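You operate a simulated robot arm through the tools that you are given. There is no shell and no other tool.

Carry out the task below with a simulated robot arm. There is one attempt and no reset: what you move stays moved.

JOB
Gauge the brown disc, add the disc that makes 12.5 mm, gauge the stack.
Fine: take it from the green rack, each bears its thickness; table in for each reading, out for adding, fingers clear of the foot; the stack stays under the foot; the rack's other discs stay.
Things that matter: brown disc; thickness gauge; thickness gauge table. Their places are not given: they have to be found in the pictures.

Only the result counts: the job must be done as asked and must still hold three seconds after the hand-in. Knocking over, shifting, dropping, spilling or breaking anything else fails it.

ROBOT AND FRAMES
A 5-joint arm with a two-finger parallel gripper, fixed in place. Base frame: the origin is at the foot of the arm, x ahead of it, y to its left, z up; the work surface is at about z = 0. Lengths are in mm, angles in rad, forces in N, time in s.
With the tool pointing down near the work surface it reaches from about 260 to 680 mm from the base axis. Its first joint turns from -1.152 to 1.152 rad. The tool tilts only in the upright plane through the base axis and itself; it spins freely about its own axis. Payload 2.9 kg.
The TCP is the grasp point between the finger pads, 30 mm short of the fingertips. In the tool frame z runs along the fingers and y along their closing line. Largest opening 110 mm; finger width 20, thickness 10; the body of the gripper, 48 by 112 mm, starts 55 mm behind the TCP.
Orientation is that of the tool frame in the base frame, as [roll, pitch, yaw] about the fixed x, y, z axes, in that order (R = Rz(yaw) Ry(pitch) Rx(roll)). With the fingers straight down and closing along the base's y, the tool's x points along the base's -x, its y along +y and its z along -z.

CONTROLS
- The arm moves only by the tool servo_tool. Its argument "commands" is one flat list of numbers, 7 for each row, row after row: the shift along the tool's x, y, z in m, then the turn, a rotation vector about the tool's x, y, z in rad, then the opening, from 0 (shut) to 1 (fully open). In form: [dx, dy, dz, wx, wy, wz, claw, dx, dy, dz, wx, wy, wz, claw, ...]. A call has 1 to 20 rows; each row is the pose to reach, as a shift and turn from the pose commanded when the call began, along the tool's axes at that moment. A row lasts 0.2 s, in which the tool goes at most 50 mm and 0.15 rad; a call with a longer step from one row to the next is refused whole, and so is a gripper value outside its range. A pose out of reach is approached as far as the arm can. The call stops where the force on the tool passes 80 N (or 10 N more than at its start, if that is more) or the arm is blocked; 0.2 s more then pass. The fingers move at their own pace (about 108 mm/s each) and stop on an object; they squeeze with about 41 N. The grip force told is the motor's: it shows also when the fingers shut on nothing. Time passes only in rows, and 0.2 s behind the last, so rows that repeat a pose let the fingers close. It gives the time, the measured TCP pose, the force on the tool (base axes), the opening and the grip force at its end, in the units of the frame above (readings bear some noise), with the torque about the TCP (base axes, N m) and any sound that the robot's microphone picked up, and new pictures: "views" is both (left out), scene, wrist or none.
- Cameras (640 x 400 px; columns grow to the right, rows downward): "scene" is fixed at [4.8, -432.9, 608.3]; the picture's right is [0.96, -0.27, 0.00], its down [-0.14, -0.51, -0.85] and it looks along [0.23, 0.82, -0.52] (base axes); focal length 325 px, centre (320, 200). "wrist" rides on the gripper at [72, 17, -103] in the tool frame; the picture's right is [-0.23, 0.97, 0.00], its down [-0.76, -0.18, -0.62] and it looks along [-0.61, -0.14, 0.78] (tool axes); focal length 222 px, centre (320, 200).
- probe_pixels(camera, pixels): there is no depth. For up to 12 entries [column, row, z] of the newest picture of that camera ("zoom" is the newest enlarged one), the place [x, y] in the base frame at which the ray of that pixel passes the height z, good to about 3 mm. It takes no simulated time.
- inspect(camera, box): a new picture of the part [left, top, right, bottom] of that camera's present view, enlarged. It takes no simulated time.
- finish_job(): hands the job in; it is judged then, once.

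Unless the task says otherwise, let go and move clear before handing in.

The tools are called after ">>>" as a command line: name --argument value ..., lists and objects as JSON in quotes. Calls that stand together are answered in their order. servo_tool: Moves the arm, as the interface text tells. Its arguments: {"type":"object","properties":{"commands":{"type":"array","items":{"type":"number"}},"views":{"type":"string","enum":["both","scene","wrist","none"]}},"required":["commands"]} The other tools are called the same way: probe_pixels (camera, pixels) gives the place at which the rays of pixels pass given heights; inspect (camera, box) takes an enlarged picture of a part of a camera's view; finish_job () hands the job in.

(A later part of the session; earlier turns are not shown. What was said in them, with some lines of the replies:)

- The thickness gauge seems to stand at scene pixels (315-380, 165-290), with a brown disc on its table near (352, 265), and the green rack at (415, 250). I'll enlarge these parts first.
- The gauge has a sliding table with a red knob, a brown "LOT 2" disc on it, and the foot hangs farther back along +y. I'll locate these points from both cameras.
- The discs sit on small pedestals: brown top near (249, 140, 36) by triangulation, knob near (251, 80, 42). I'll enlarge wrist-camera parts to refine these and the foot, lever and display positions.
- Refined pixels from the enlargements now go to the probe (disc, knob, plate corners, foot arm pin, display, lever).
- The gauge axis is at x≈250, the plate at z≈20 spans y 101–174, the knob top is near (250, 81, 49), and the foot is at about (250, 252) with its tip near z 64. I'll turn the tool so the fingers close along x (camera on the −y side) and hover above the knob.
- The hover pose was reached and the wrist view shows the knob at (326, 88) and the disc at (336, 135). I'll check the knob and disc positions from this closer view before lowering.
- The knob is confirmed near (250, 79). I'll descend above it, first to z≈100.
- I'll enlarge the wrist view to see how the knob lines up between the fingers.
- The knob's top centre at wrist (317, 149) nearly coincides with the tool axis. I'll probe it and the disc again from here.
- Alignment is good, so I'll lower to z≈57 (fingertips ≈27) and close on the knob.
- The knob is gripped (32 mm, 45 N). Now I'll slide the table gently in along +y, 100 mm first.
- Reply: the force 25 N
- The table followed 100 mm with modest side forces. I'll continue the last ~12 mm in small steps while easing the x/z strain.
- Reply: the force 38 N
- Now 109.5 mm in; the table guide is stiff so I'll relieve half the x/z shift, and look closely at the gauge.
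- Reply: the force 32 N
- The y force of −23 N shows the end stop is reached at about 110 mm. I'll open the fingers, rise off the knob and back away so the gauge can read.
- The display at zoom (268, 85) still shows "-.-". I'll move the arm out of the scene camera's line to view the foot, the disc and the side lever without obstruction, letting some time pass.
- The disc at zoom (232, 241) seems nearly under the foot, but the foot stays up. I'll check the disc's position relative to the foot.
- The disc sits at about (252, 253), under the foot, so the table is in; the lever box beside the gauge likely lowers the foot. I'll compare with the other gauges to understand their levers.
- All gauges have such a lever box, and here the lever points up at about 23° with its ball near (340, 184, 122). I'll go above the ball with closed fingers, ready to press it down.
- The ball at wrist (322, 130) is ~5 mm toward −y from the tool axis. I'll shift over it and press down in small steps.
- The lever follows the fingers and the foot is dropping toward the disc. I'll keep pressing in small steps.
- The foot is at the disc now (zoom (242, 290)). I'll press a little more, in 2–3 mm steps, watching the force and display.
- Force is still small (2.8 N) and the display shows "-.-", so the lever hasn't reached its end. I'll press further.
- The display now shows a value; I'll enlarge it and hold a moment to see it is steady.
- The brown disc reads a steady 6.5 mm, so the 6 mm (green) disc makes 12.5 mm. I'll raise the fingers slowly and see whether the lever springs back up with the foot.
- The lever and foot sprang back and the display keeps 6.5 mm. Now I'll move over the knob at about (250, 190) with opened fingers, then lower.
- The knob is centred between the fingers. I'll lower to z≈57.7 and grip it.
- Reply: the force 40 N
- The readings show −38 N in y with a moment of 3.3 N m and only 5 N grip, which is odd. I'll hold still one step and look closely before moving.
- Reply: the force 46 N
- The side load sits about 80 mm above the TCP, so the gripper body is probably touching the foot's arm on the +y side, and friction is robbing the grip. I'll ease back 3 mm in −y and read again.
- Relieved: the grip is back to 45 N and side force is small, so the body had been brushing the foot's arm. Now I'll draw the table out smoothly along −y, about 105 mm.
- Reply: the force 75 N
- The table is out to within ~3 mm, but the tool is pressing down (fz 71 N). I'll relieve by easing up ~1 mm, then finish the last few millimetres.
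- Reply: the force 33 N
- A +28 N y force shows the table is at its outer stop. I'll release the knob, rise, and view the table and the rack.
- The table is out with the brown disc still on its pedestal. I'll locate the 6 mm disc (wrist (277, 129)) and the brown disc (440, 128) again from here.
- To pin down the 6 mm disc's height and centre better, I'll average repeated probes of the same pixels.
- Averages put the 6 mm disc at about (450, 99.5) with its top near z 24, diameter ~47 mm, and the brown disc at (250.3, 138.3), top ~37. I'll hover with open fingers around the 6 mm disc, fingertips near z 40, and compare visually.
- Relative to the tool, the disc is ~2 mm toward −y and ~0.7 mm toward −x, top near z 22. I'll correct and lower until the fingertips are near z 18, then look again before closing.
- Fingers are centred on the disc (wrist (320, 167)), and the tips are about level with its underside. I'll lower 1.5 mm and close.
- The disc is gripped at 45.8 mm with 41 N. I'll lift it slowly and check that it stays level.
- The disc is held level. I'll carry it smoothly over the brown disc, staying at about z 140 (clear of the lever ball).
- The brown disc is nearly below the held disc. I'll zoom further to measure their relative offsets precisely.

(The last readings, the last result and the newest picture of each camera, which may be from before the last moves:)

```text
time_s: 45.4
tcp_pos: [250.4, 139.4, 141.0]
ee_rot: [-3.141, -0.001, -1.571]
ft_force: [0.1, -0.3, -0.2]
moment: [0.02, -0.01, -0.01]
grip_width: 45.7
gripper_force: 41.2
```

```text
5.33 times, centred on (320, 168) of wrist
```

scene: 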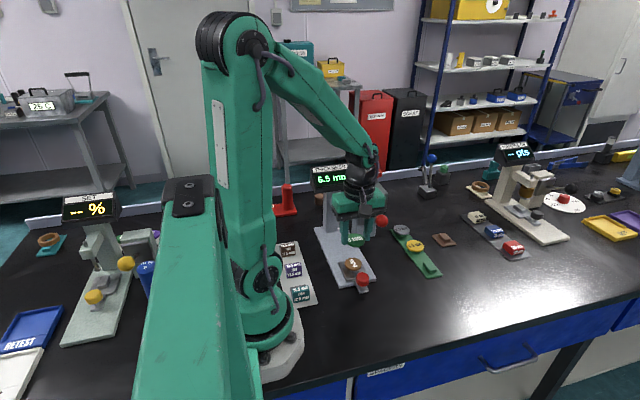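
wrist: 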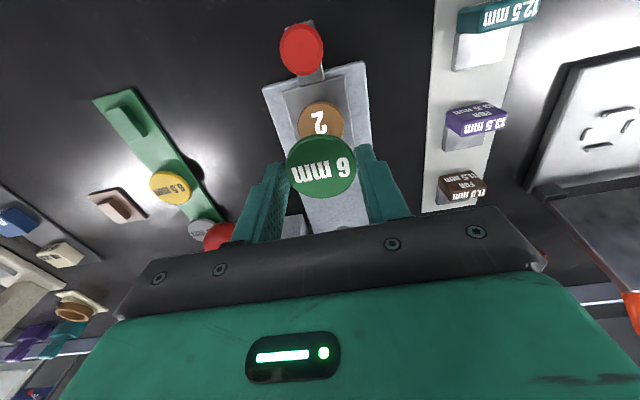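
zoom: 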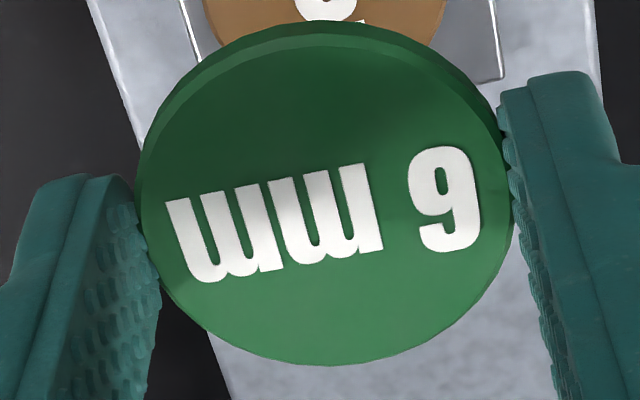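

The held and brown discs line up within about 1 mm (brown slightly toward +y). I'll lower to ~10 mm above it and check from the scene camera.

>>> servo_tool --commands '[-0.0005, 0, 0.006, 0, 0, 0, 0.35, -0.001, 0, 0.016, 0, 0, 0, 0.35, -0.001, 0, 0.028, 0, 0, 0, 0.35, -0.001, 0, 0.04, 0, 0, 0, 0.35, -0.001, 0, 0.051, 0, 0, 0, 0.35, -0.001, 0, 0.059, 0, 0, 0, 0.35, -0.001, 0, 0.063, 0, 0, 0, 0.35, -0.001, 0, 0.064, 0, 0, 0, 0.35]'

>>> inspect --camera "scene" --box '[335, 240, 375, 270]'

>>> inspect --camera "wrist" --box '[270, 110, 370, 205]'

```text
time_s: 47.2
tcp_pos: [251.6, 139.1, 77.6]
ee_rot: [-3.141, -0.001, -1.571]
ft_force: [-1.1, 0.2, -0.1]
moment: [-0.03, 0.0, -0.04]
grip_width: 45.7
gripper_force: 41.2
```

scene: 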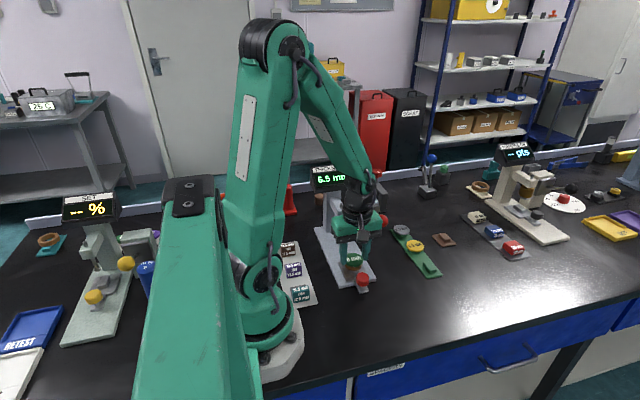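
wrist: 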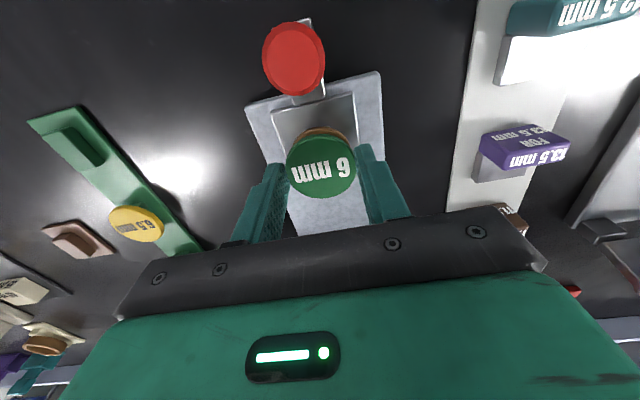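

```text
13.33 times, centred on (355, 255) of scene
```

zoom: 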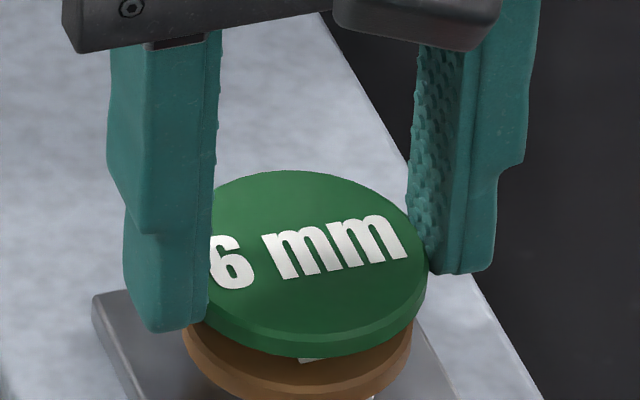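

```text
4.21 times, centred on (320, 158) of wrist
```

zoom: 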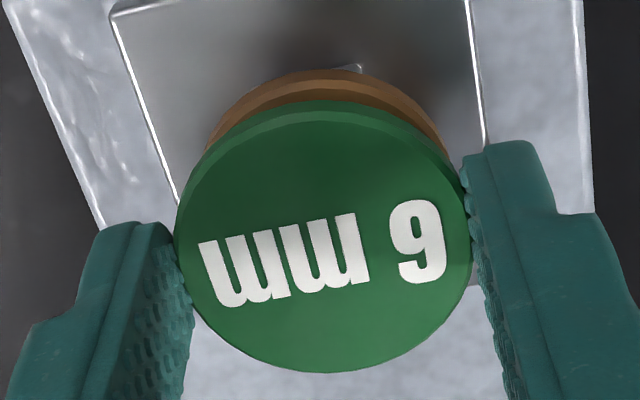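

Lateral alignment is within about a millimetre. I'll lower 7.5 mm more with a tiny correction, and look at the remaining gap.

>>> servo_tool --commands '[-0.0004, 0.0004, 0.002, 0, 0, 0, 0.35, -0.0004, 0.0004, 0.0045, 0, 0, 0, 0.35, -0.0004, 0.0004, 0.0065, 0, 0, 0, 0.35, -0.0004, 0.0004, 0.0075, 0, 0, 0, 0.35, -0.0004, 0.0004, 0.0075, 0, 0, 0, 0.35]'

>>> inspect --camera "scene" --box '[335, 245, 375, 275]'

>>> inspect --camera "wrist" --box '[270, 110, 370, 205]'

```text
time_s: 48.4
tcp_pos: [250.0, 139.8, 69.3]
ee_rot: [-3.14, 0.0, -1.571]
ft_force: [-0.9, 0.4, 8.3]
moment: [-0.01, 0.02, 0.01]
grip_width: 45.5
gripper_force: 40.8
```

scene: 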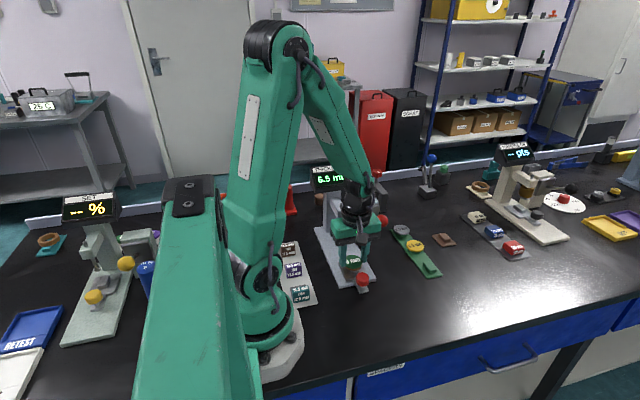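
wrist: 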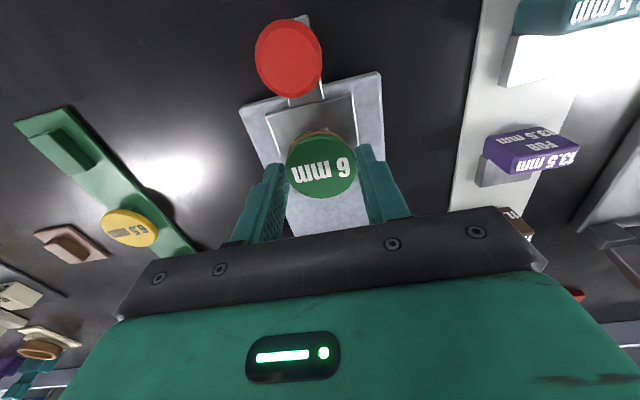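

```text
13.33 times, centred on (355, 260) of scene
```

zoom: 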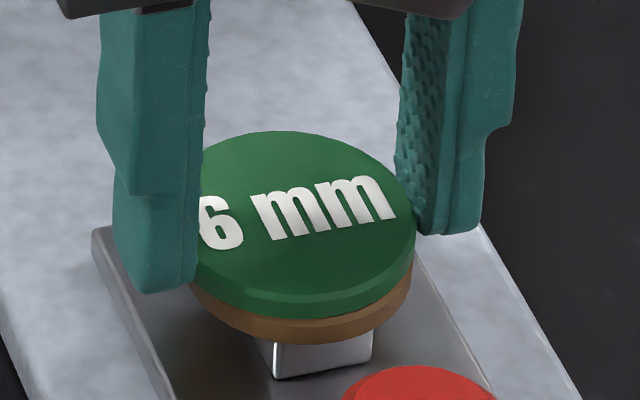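

```text
4.21 times, centred on (320, 158) of wrist
```

zoom: 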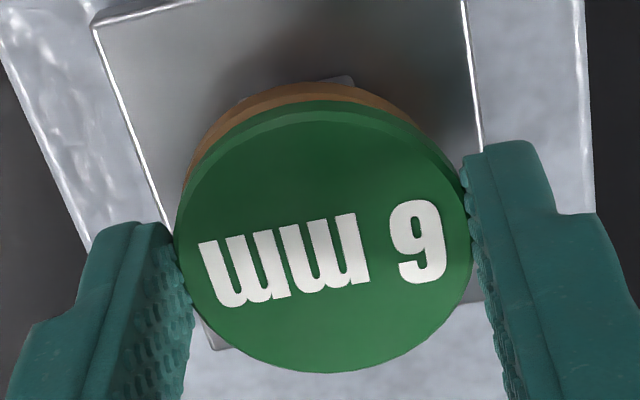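

Contact: fz is 8 N and the scene zoom shows the green disc sitting flush on the brown one. I'll open the fingers and rise straight up.

>>> servo_tool --commands '[0, 0, 0, 0, 0, 0, 0.42, 0, 0, 0, 0, 0, 0, 0.46, 0, 0, 0, 0, 0, 0, 0.55, 0, 0, 0, 0, 0, 0, 0.65, 0, 0, -0.003, 0, 0, 0, 0.65, 0, 0, -0.012, 0, 0, 0, 0.65, 0, 0, -0.03, 0, 0, 0, 0.65, 0, 0, -0.06, 0, 0, 0, 0.65]'

>>> inspect --camera "scene" --box '[335, 240, 385, 285]'

>>> inspect --camera "wrist" --box '[240, 60, 400, 210]'

```text
time_s: 50.2
tcp_pos: [248.9, 140.9, 129.2]
ee_rot: [3.142, 0.0, -1.57]
ft_force: [0.5, 0.2, 0.6]
moment: [-0.02, 0.04, 0.02]
grip_width: 71.4
gripper_force: 0.0
```

scene: 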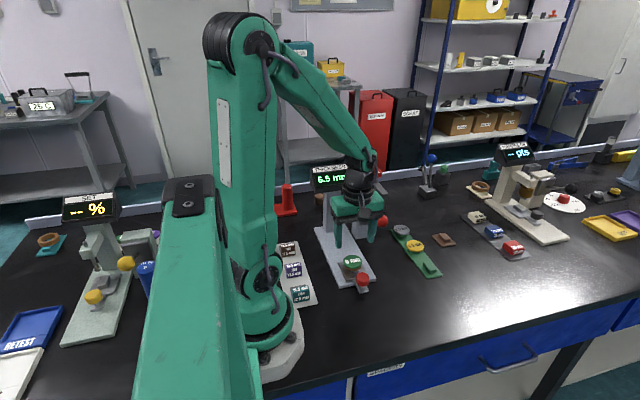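
wrist: 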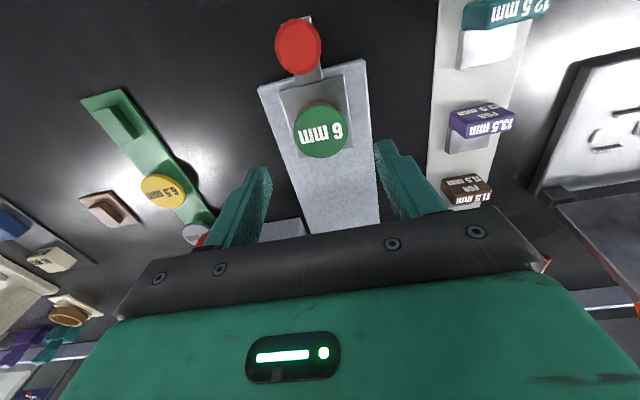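

```text
8.89 times, centred on (360, 262) of scene
```

zoom: 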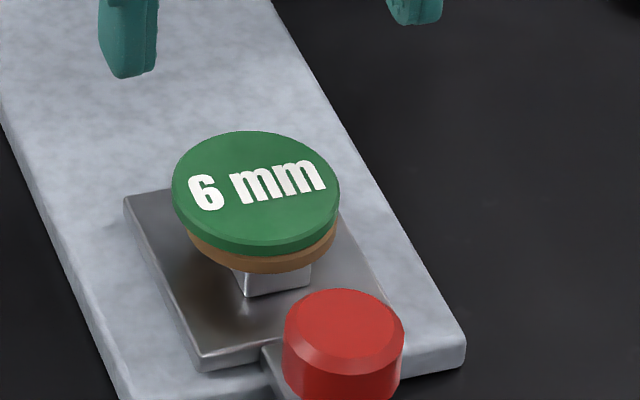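

```text
2.67 times, centred on (320, 135) of wrist
```

zoom: 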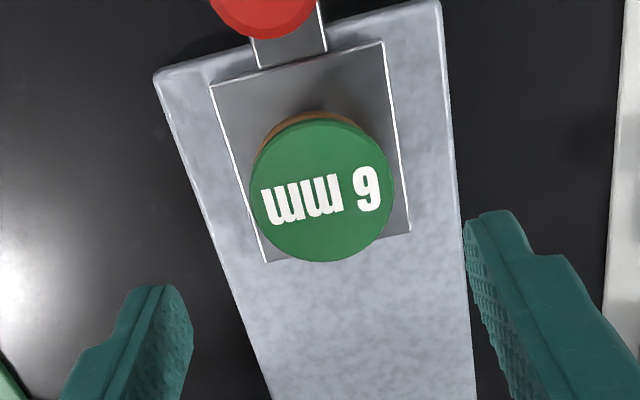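

The stack sits neatly on the table. Now I'll go over the knob, aiming ~4 mm on its −y side so the gripper body keeps clear of the foot's arm when the table is in.

>>> servo_tool --commands '[0.012, 0, 0, 0, 0, 0, 0.6, 0.03, 0, 0.004, 0, 0, 0, 0.6, 0.048, 0, 0.014, 0, 0, 0, 0.6, 0.06, 0, 0.024, 0, 0, 0, 0.6, 0.0637, 0, 0.0277, 0, 0, 0, 0.6, 0.0637, 0, 0.0277, 0, 0, 0, 0.6]'

>>> inspect --camera "wrist" --box '[240, 95, 400, 225]'

```text
time_s: 51.6
tcp_pos: [249.8, 75.1, 101.4]
ee_rot: [3.141, -0.001, -1.571]
ft_force: [-0.4, 0.3, 0.5]
moment: [-0.02, -0.02, 0.0]
grip_width: 65.8
gripper_force: 0.1
```

scene: 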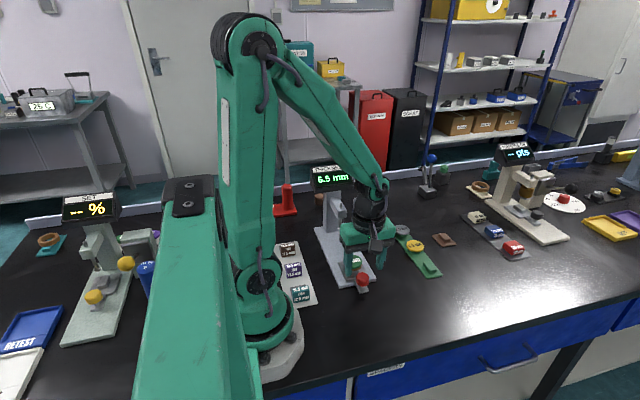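
wrist: 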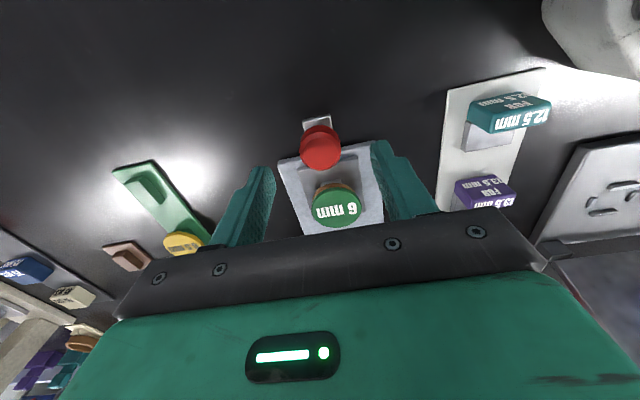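

```text
3.08 times, centred on (320, 160) of wrist
```

zoom: 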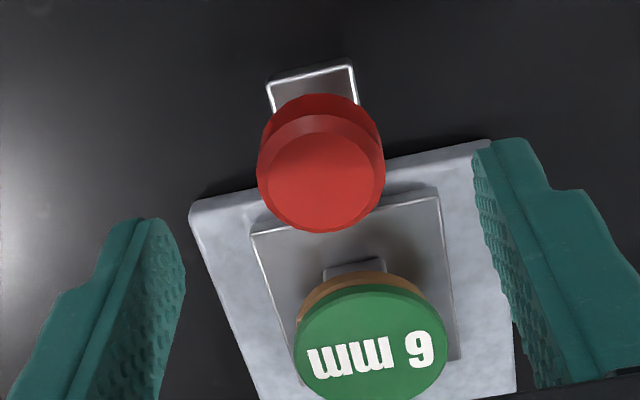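

The knob is ~4 mm to +y of the tool axis, as planned. I'll lower and grip it.

>>> servo_tool --commands '[0, 0, 0.02, 0, 0, 0, 0.6, 0, 0, 0.042, 0, 0, 0, 0.6, 0, 0, 0.0432, 0, 0, 0, 0.6, 0, 0, 0.0432, 0, 0, 0, 0.25, 0, 0, 0.0432, 0, 0, 0, 0.25, 0, 0, 0.0432, 0, 0, 0, 0.25]'

```text
time_s: 53.0
tcp_pos: [249.9, 74.8, 56.9]
ee_rot: [3.142, 0.001, -1.571]
ft_force: [-0.9, 0.9, -5.0]
moment: [0.09, -0.38, 0.02]
grip_width: 31.7
gripper_force: 45.2
```

scene: 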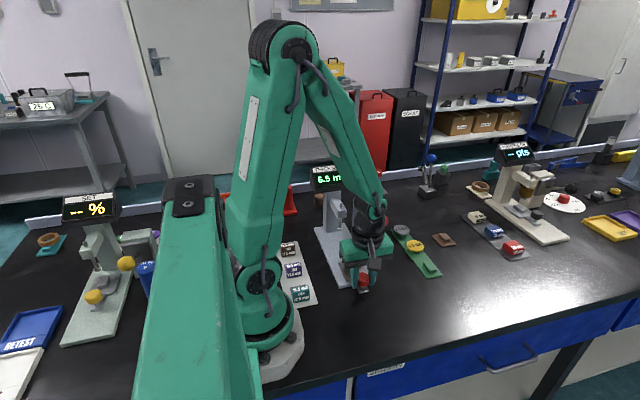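
wrist: 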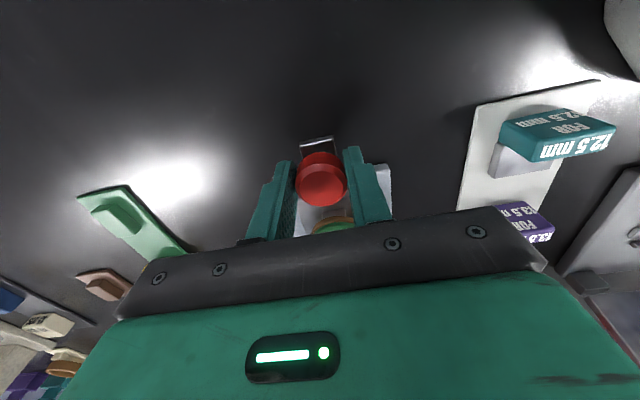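

Gripped (31.7 mm, 45 N). I'll slide the table with the stack in gently, 100 mm first.

>>> servo_tool --commands '[-0.0015, 0, 0, 0, 0, 0, 0.25, -0.0045, 0, 0, 0, 0, 0, 0.25, -0.009, 0, 0, 0, 0, 0, 0.25, -0.015, 0, 0, 0, 0, 0, 0.25, -0.021, 0, 0.0001, 0, 0, 0, 0.25, -0.027, 0, 0.0001, 0, 0, 0, 0.25, -0.033, 0, 0.0001, 0, 0, 0, 0.25, -0.039, 0, 0.0001, 0, 0, 0, 0.25, -0.045, 0, 0.0001, 0, 0, 0, 0.25, -0.051, 0, 0.0002, 0, 0, 0, 0.25, -0.057, 0, 0.0002, 0, 0, 0, 0.25, -0.063, 0, 0.0002, 0, 0, 0, 0.25, -0.069, 0, 0.0002, 0, 0, 0, 0.25, -0.075, 0, 0.0002, 0, 0, 0, 0.25, -0.081, 0, 0.0003, 0, 0, 0, 0.25, -0.087, 0, 0.0003, 0, 0, 0, 0.25, -0.092, 0, 0.0003, 0, 0, 0, 0.25, -0.096, 0, 0.0003, 0, 0, 0, 0.25, -0.099, 0, 0.0003, 0, 0, 0, 0.25, -0.1, 0, 0.0003, 0, 0, 0, 0.25]'

```text
time_s: 57.2
tcp_pos: [249.5, 175.7, 57.7]
ee_rot: [-3.14, 0.0, -1.571]
ft_force: [-18.5, -1.1, 54.1]
moment: [0.18, 0.82, -0.02]
grip_width: 31.4
gripper_force: 44.7
```

scene: 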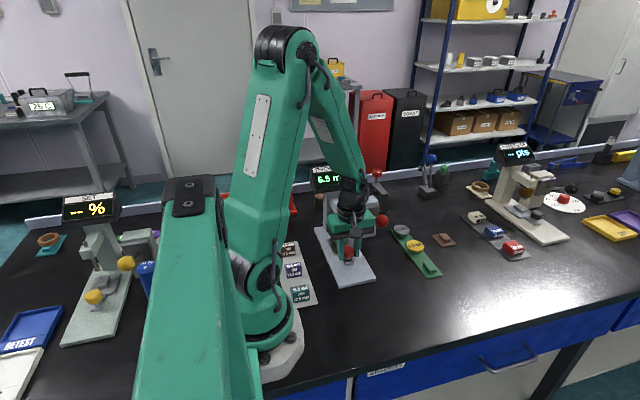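
wrist: 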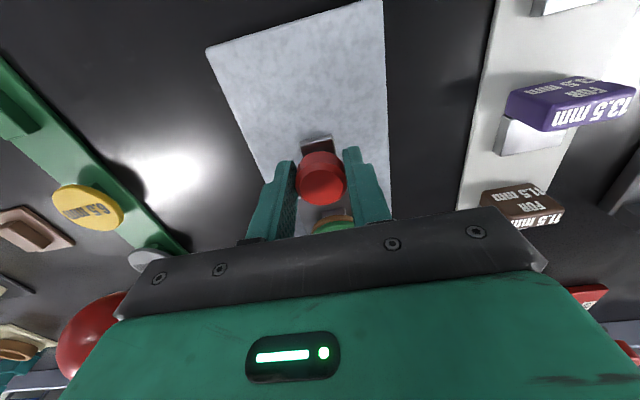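

Almost in; the tool presses down a bit (fz 54 N), so I'll ease up 0.6 mm and continue the last ~10 mm in small steps.

>>> servo_tool --commands '[0, 0.0003, -0.0006, 0, 0, 0, 0.25, -0.002, 0.0003, -0.0006, 0, 0, 0, 0.25, -0.004, 0.0003, -0.0006, 0, 0, 0, 0.25, -0.006, 0.0003, -0.0006, 0, 0, 0, 0.25, -0.008, 0.0003, -0.0006, 0, 0, 0, 0.25, -0.0095, 0.0003, -0.0006, 0, 0, 0, 0.25]'

```text
time_s: 58.6
tcp_pos: [249.4, 183.9, 57.7]
ee_rot: [3.141, -0.001, -1.574]
ft_force: [3.3, -24.7, 20.2]
moment: [0.45, -0.48, 0.1]
grip_width: 31.4
gripper_force: 44.6
```

scene: 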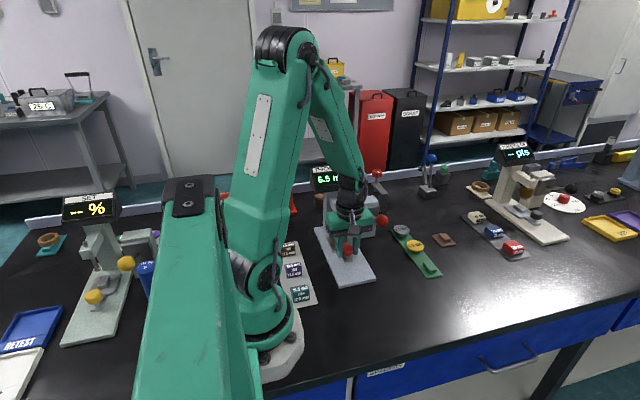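
wrist: 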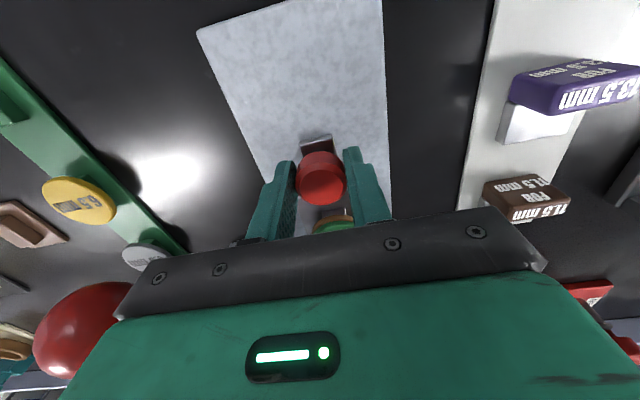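

fy −25 N at this point: the table is against its inner stop. I'll open, rise straight up and move over to the lever with closed fingers.

>>> servo_tool --commands '[0.0005, 0, 0, 0, 0, 0, 0.45, 0.0005, 0, 0, 0, 0, 0, 0.6, 0.0005, 0, -0.01, 0, 0, 0, 0.6, 0.0005, 0, -0.04, 0, 0, 0, 0.6, 0.002, 0, -0.08, 0, 0, 0, 0.6, 0.004, 0, -0.12, 0, 0, 0, 0.6, 0.005, -0.01, -0.15, 0, 0, 0, 0.3, 0.005, -0.04, -0.15, 0, 0, 0, 0, 0.005, -0.07, -0.15, 0, 0, 0, 0, 0.005, -0.0905, -0.15, 0, 0, 0, 0, 0.005, -0.0905, -0.15, 0, 0, 0, 0]'

>>> inspect --camera "wrist" --box '[220, 80, 460, 240]'

>>> inspect --camera "scene" --box '[310, 190, 400, 270]'

```text
time_s: 61.0
tcp_pos: [343.4, 180.1, 207.7]
ee_rot: [3.141, 0.0, -1.57]
ft_force: [0.4, -0.2, -0.1]
moment: [0.0, 0.03, 0.03]
grip_width: 0.0
gripper_force: 38.0
```

scene: 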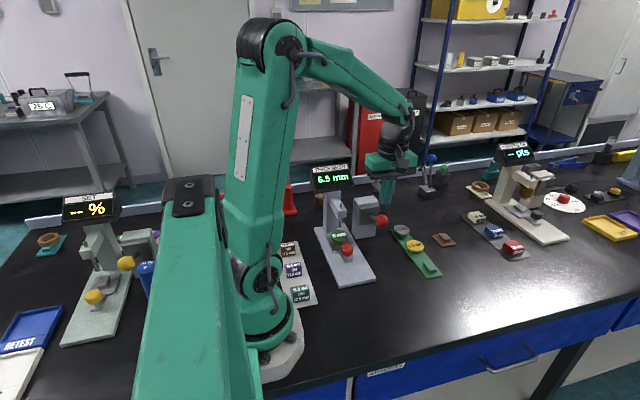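
wrist: 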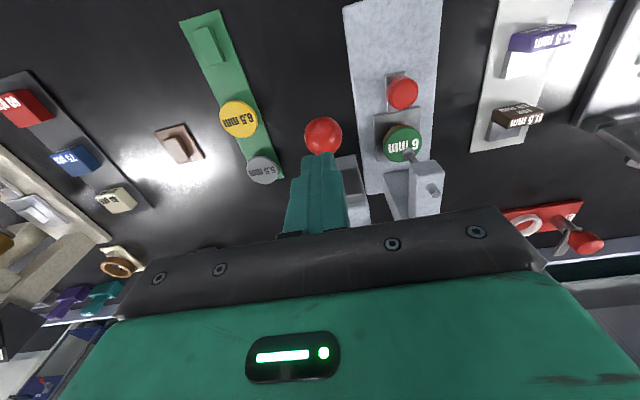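

```text
2.50 times, centred on (340, 160) of wrist
```

zoom: 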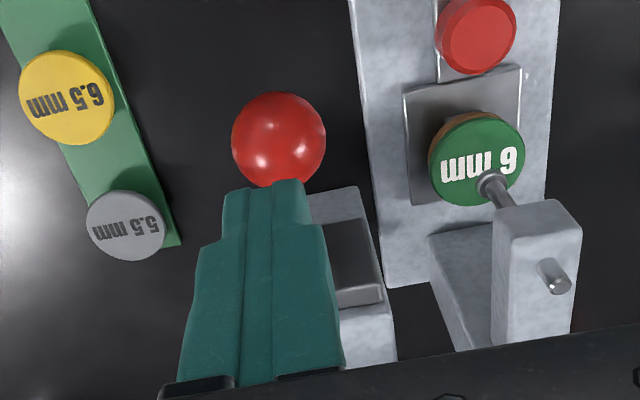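

```text
5.00 times, centred on (355, 230) of scene
```

zoom: 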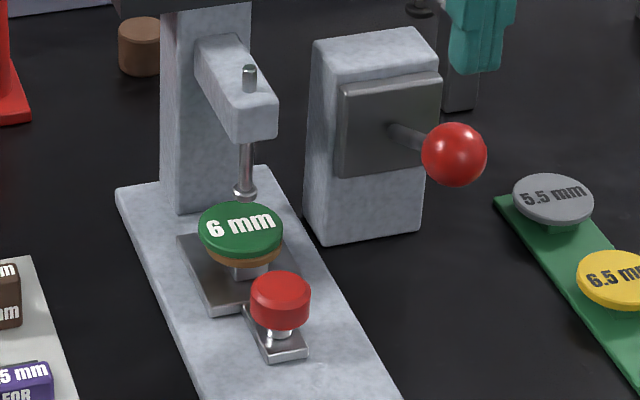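

The stack is intact under the foot. I'll press the lever ball down as before, down to TCP z≈108.

>>> servo_tool --commands '[0, 0.0012, 0.015, 0, 0, 0, 0, 0, 0.0012, 0.032, 0, 0, 0, 0, 0, 0.0012, 0.038, 0, 0, 0, 0, 0, 0.0012, 0.044, 0, 0, 0, 0, 0, 0.0012, 0.05, 0, 0, 0, 0, 0, 0.0012, 0.056, 0, 0, 0, 0, 0, 0.0012, 0.061, 0, 0, 0, 0, 0, 0.0012, 0.066, 0, 0, 0, 0, 0, 0.0012, 0.071, 0, 0, 0, 0, 0, 0.0012, 0.076, 0, 0, 0, 0, 0, 0.0012, 0.08, 0, 0, 0, 0, 0, 0.0012, 0.084, 0, 0, 0, 0, 0, 0.0012, 0.088, 0, 0, 0, 0, 0, 0.0012, 0.092, 0, 0, 0, 0, 0, 0.0012, 0.096, 0, 0, 0, 0, 0, 0.0012, 0.099, 0, 0, 0, 0, 0, 0.0012, 0.099, 0, 0, 0, 0]'

>>> inspect --camera "scene" --box '[300, 140, 430, 270]'

```text
time_s: 64.6
tcp_pos: [339.5, 182.0, 108.9]
ee_rot: [-3.141, 0.001, -1.572]
ft_force: [-1.6, -0.3, 4.4]
moment: [-0.01, 0.05, 0.02]
grip_width: 0.1
gripper_force: 38.0
```

scene: 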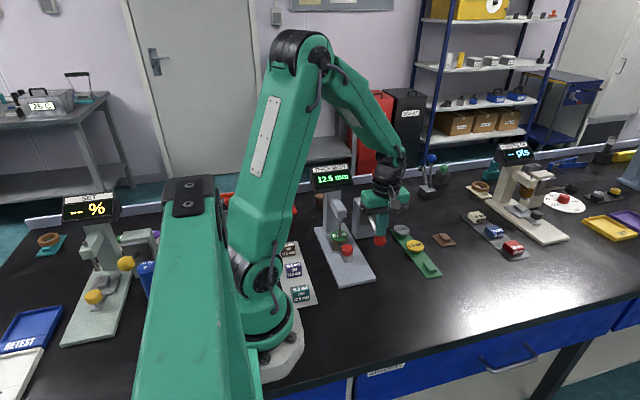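
wrist: 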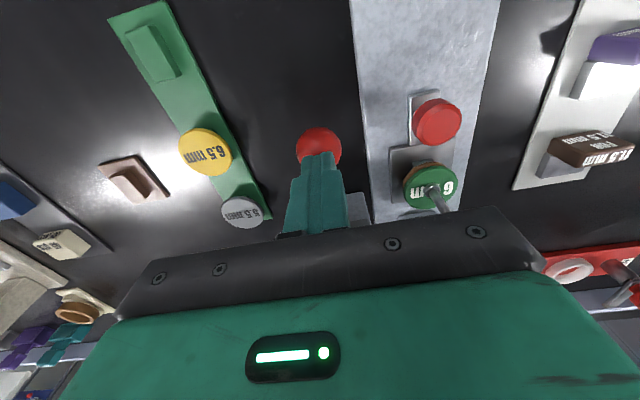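

```text
3.08 times, centred on (365, 205) of scene
```

zoom: 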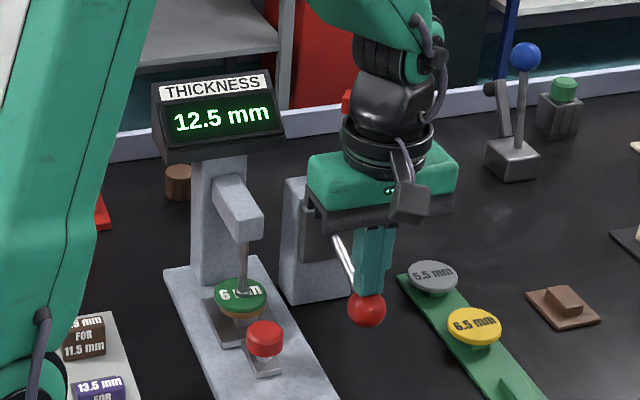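

The display reads 12.5 mm. I'll hold a moment, then ease the lever back up and move clear.

>>> servo_tool --commands '[0, 0, 0.001, 0, 0, 0, 0, 0, 0, 0.001, 0, 0, 0, 0, 0, 0, 0.001, 0, 0, 0, 0, 0, 0, 0, 0, 0, 0, 0, 0, 0, -0.006, 0, 0, 0, 0, 0, 0, -0.014, 0, 0, 0, 0, 0, 0, -0.024, 0, 0, 0, 0, 0, 0, -0.034, 0, 0, 0, 0, 0, 0, -0.044, 0, 0, 0, 0, 0, 0, -0.054, 0, 0, 0, 0, 0, 0, -0.064, 0, 0, 0, 0, 0, 0, -0.08, 0, 0, 0, 0, 0, 0, -0.11, 0, 0, 0, 0, 0.01, 0, -0.14, 0, 0, 0, 0, 0.04, -0.01, -0.16, 0, 0, 0, 0, 0.08, -0.02, -0.18, 0, 0, 0, 0.1, 0.12, -0.03, -0.2, 0, 0, 0, 0.3, 0.16, -0.03, -0.22, 0, 0, 0, 0.5, 0.2, -0.03, -0.23, 0, 0, 0, 0.5, 0.2, -0.03, -0.23, 0, 0, 0, 0.5]'

>>> inspect --camera "scene" --box '[300, 150, 430, 290]'

>>> inspect --camera "scene" --box '[315, 205, 375, 265]'

```text
time_s: 68.8
tcp_pos: [369.7, -18.0, 337.5]
ee_rot: [3.139, -0.001, -1.571]
ft_force: [0.2, 0.5, 0.5]
moment: [0.0, -0.03, 0.0]
grip_width: 54.9
gripper_force: 0.1
```

scene: 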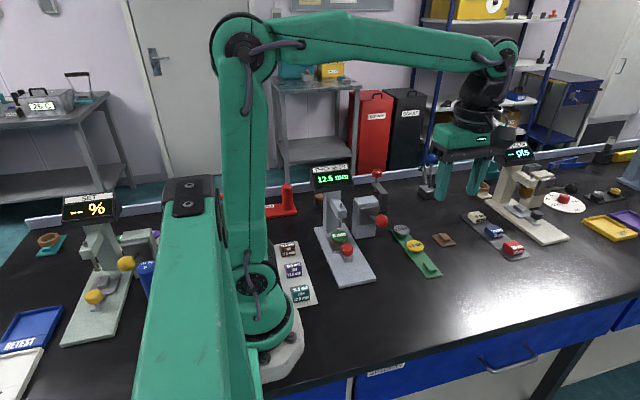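
wrist: 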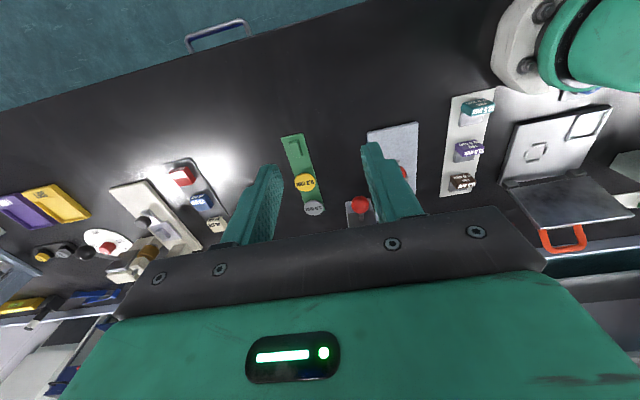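

```text
2.86 times, centred on (365, 220) of scene
```

zoom: 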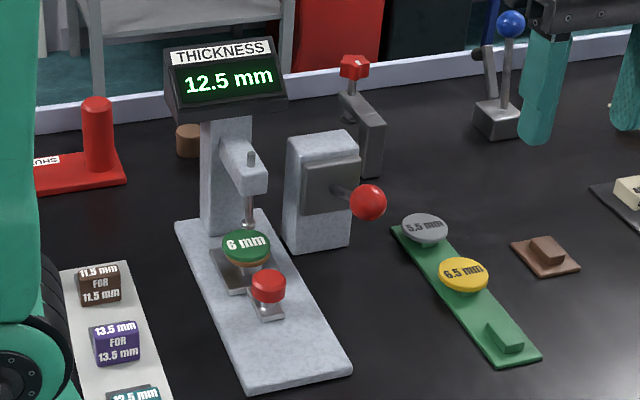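

```text
6.67 times, centred on (345, 235) of scene
```

zoom: 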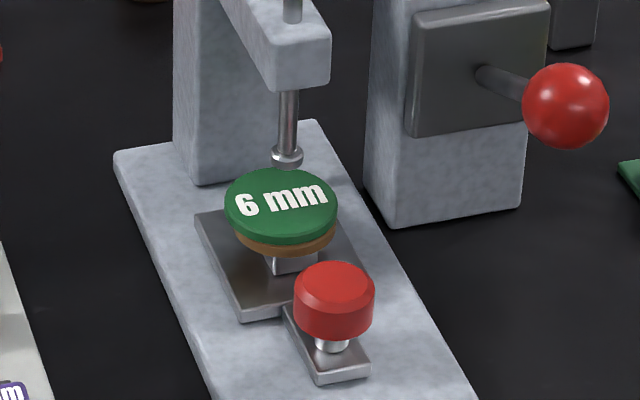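

The display holds 12.5 mm. The stack sits on the table under the foot, the table is in, and the 5.5 and 6.5 mm discs are still on the rack. The gripper is empty and clear, so I'll hand in the job.

>>> finish_job

```text
The job is handed in.
```

The job is done and handed in. The brown disc gauged 6.5 mm, I added the 6 mm disc from the green rack, and the stack gauged 12.5 mm.

- **Final state:** the stack is on the table under the foot with the table in. The display still showed 12.5 mm when I handed in.
- **Rack:** the 5.5 mm and 6.5 mm discs are still in their places.
- **Lever:** the gauge read only when I pressed the red-ball lever beside it, which lowers the foot. I used it for both readings, and it sprang back up each time.
- **Contact:** while I gripped the table knob to pull the table out, the gripper body appears to have pressed against the foot's arm (about 45 N). I backed off 3 mm and gripped further out for the second reading. I saw no sign that anything moved.
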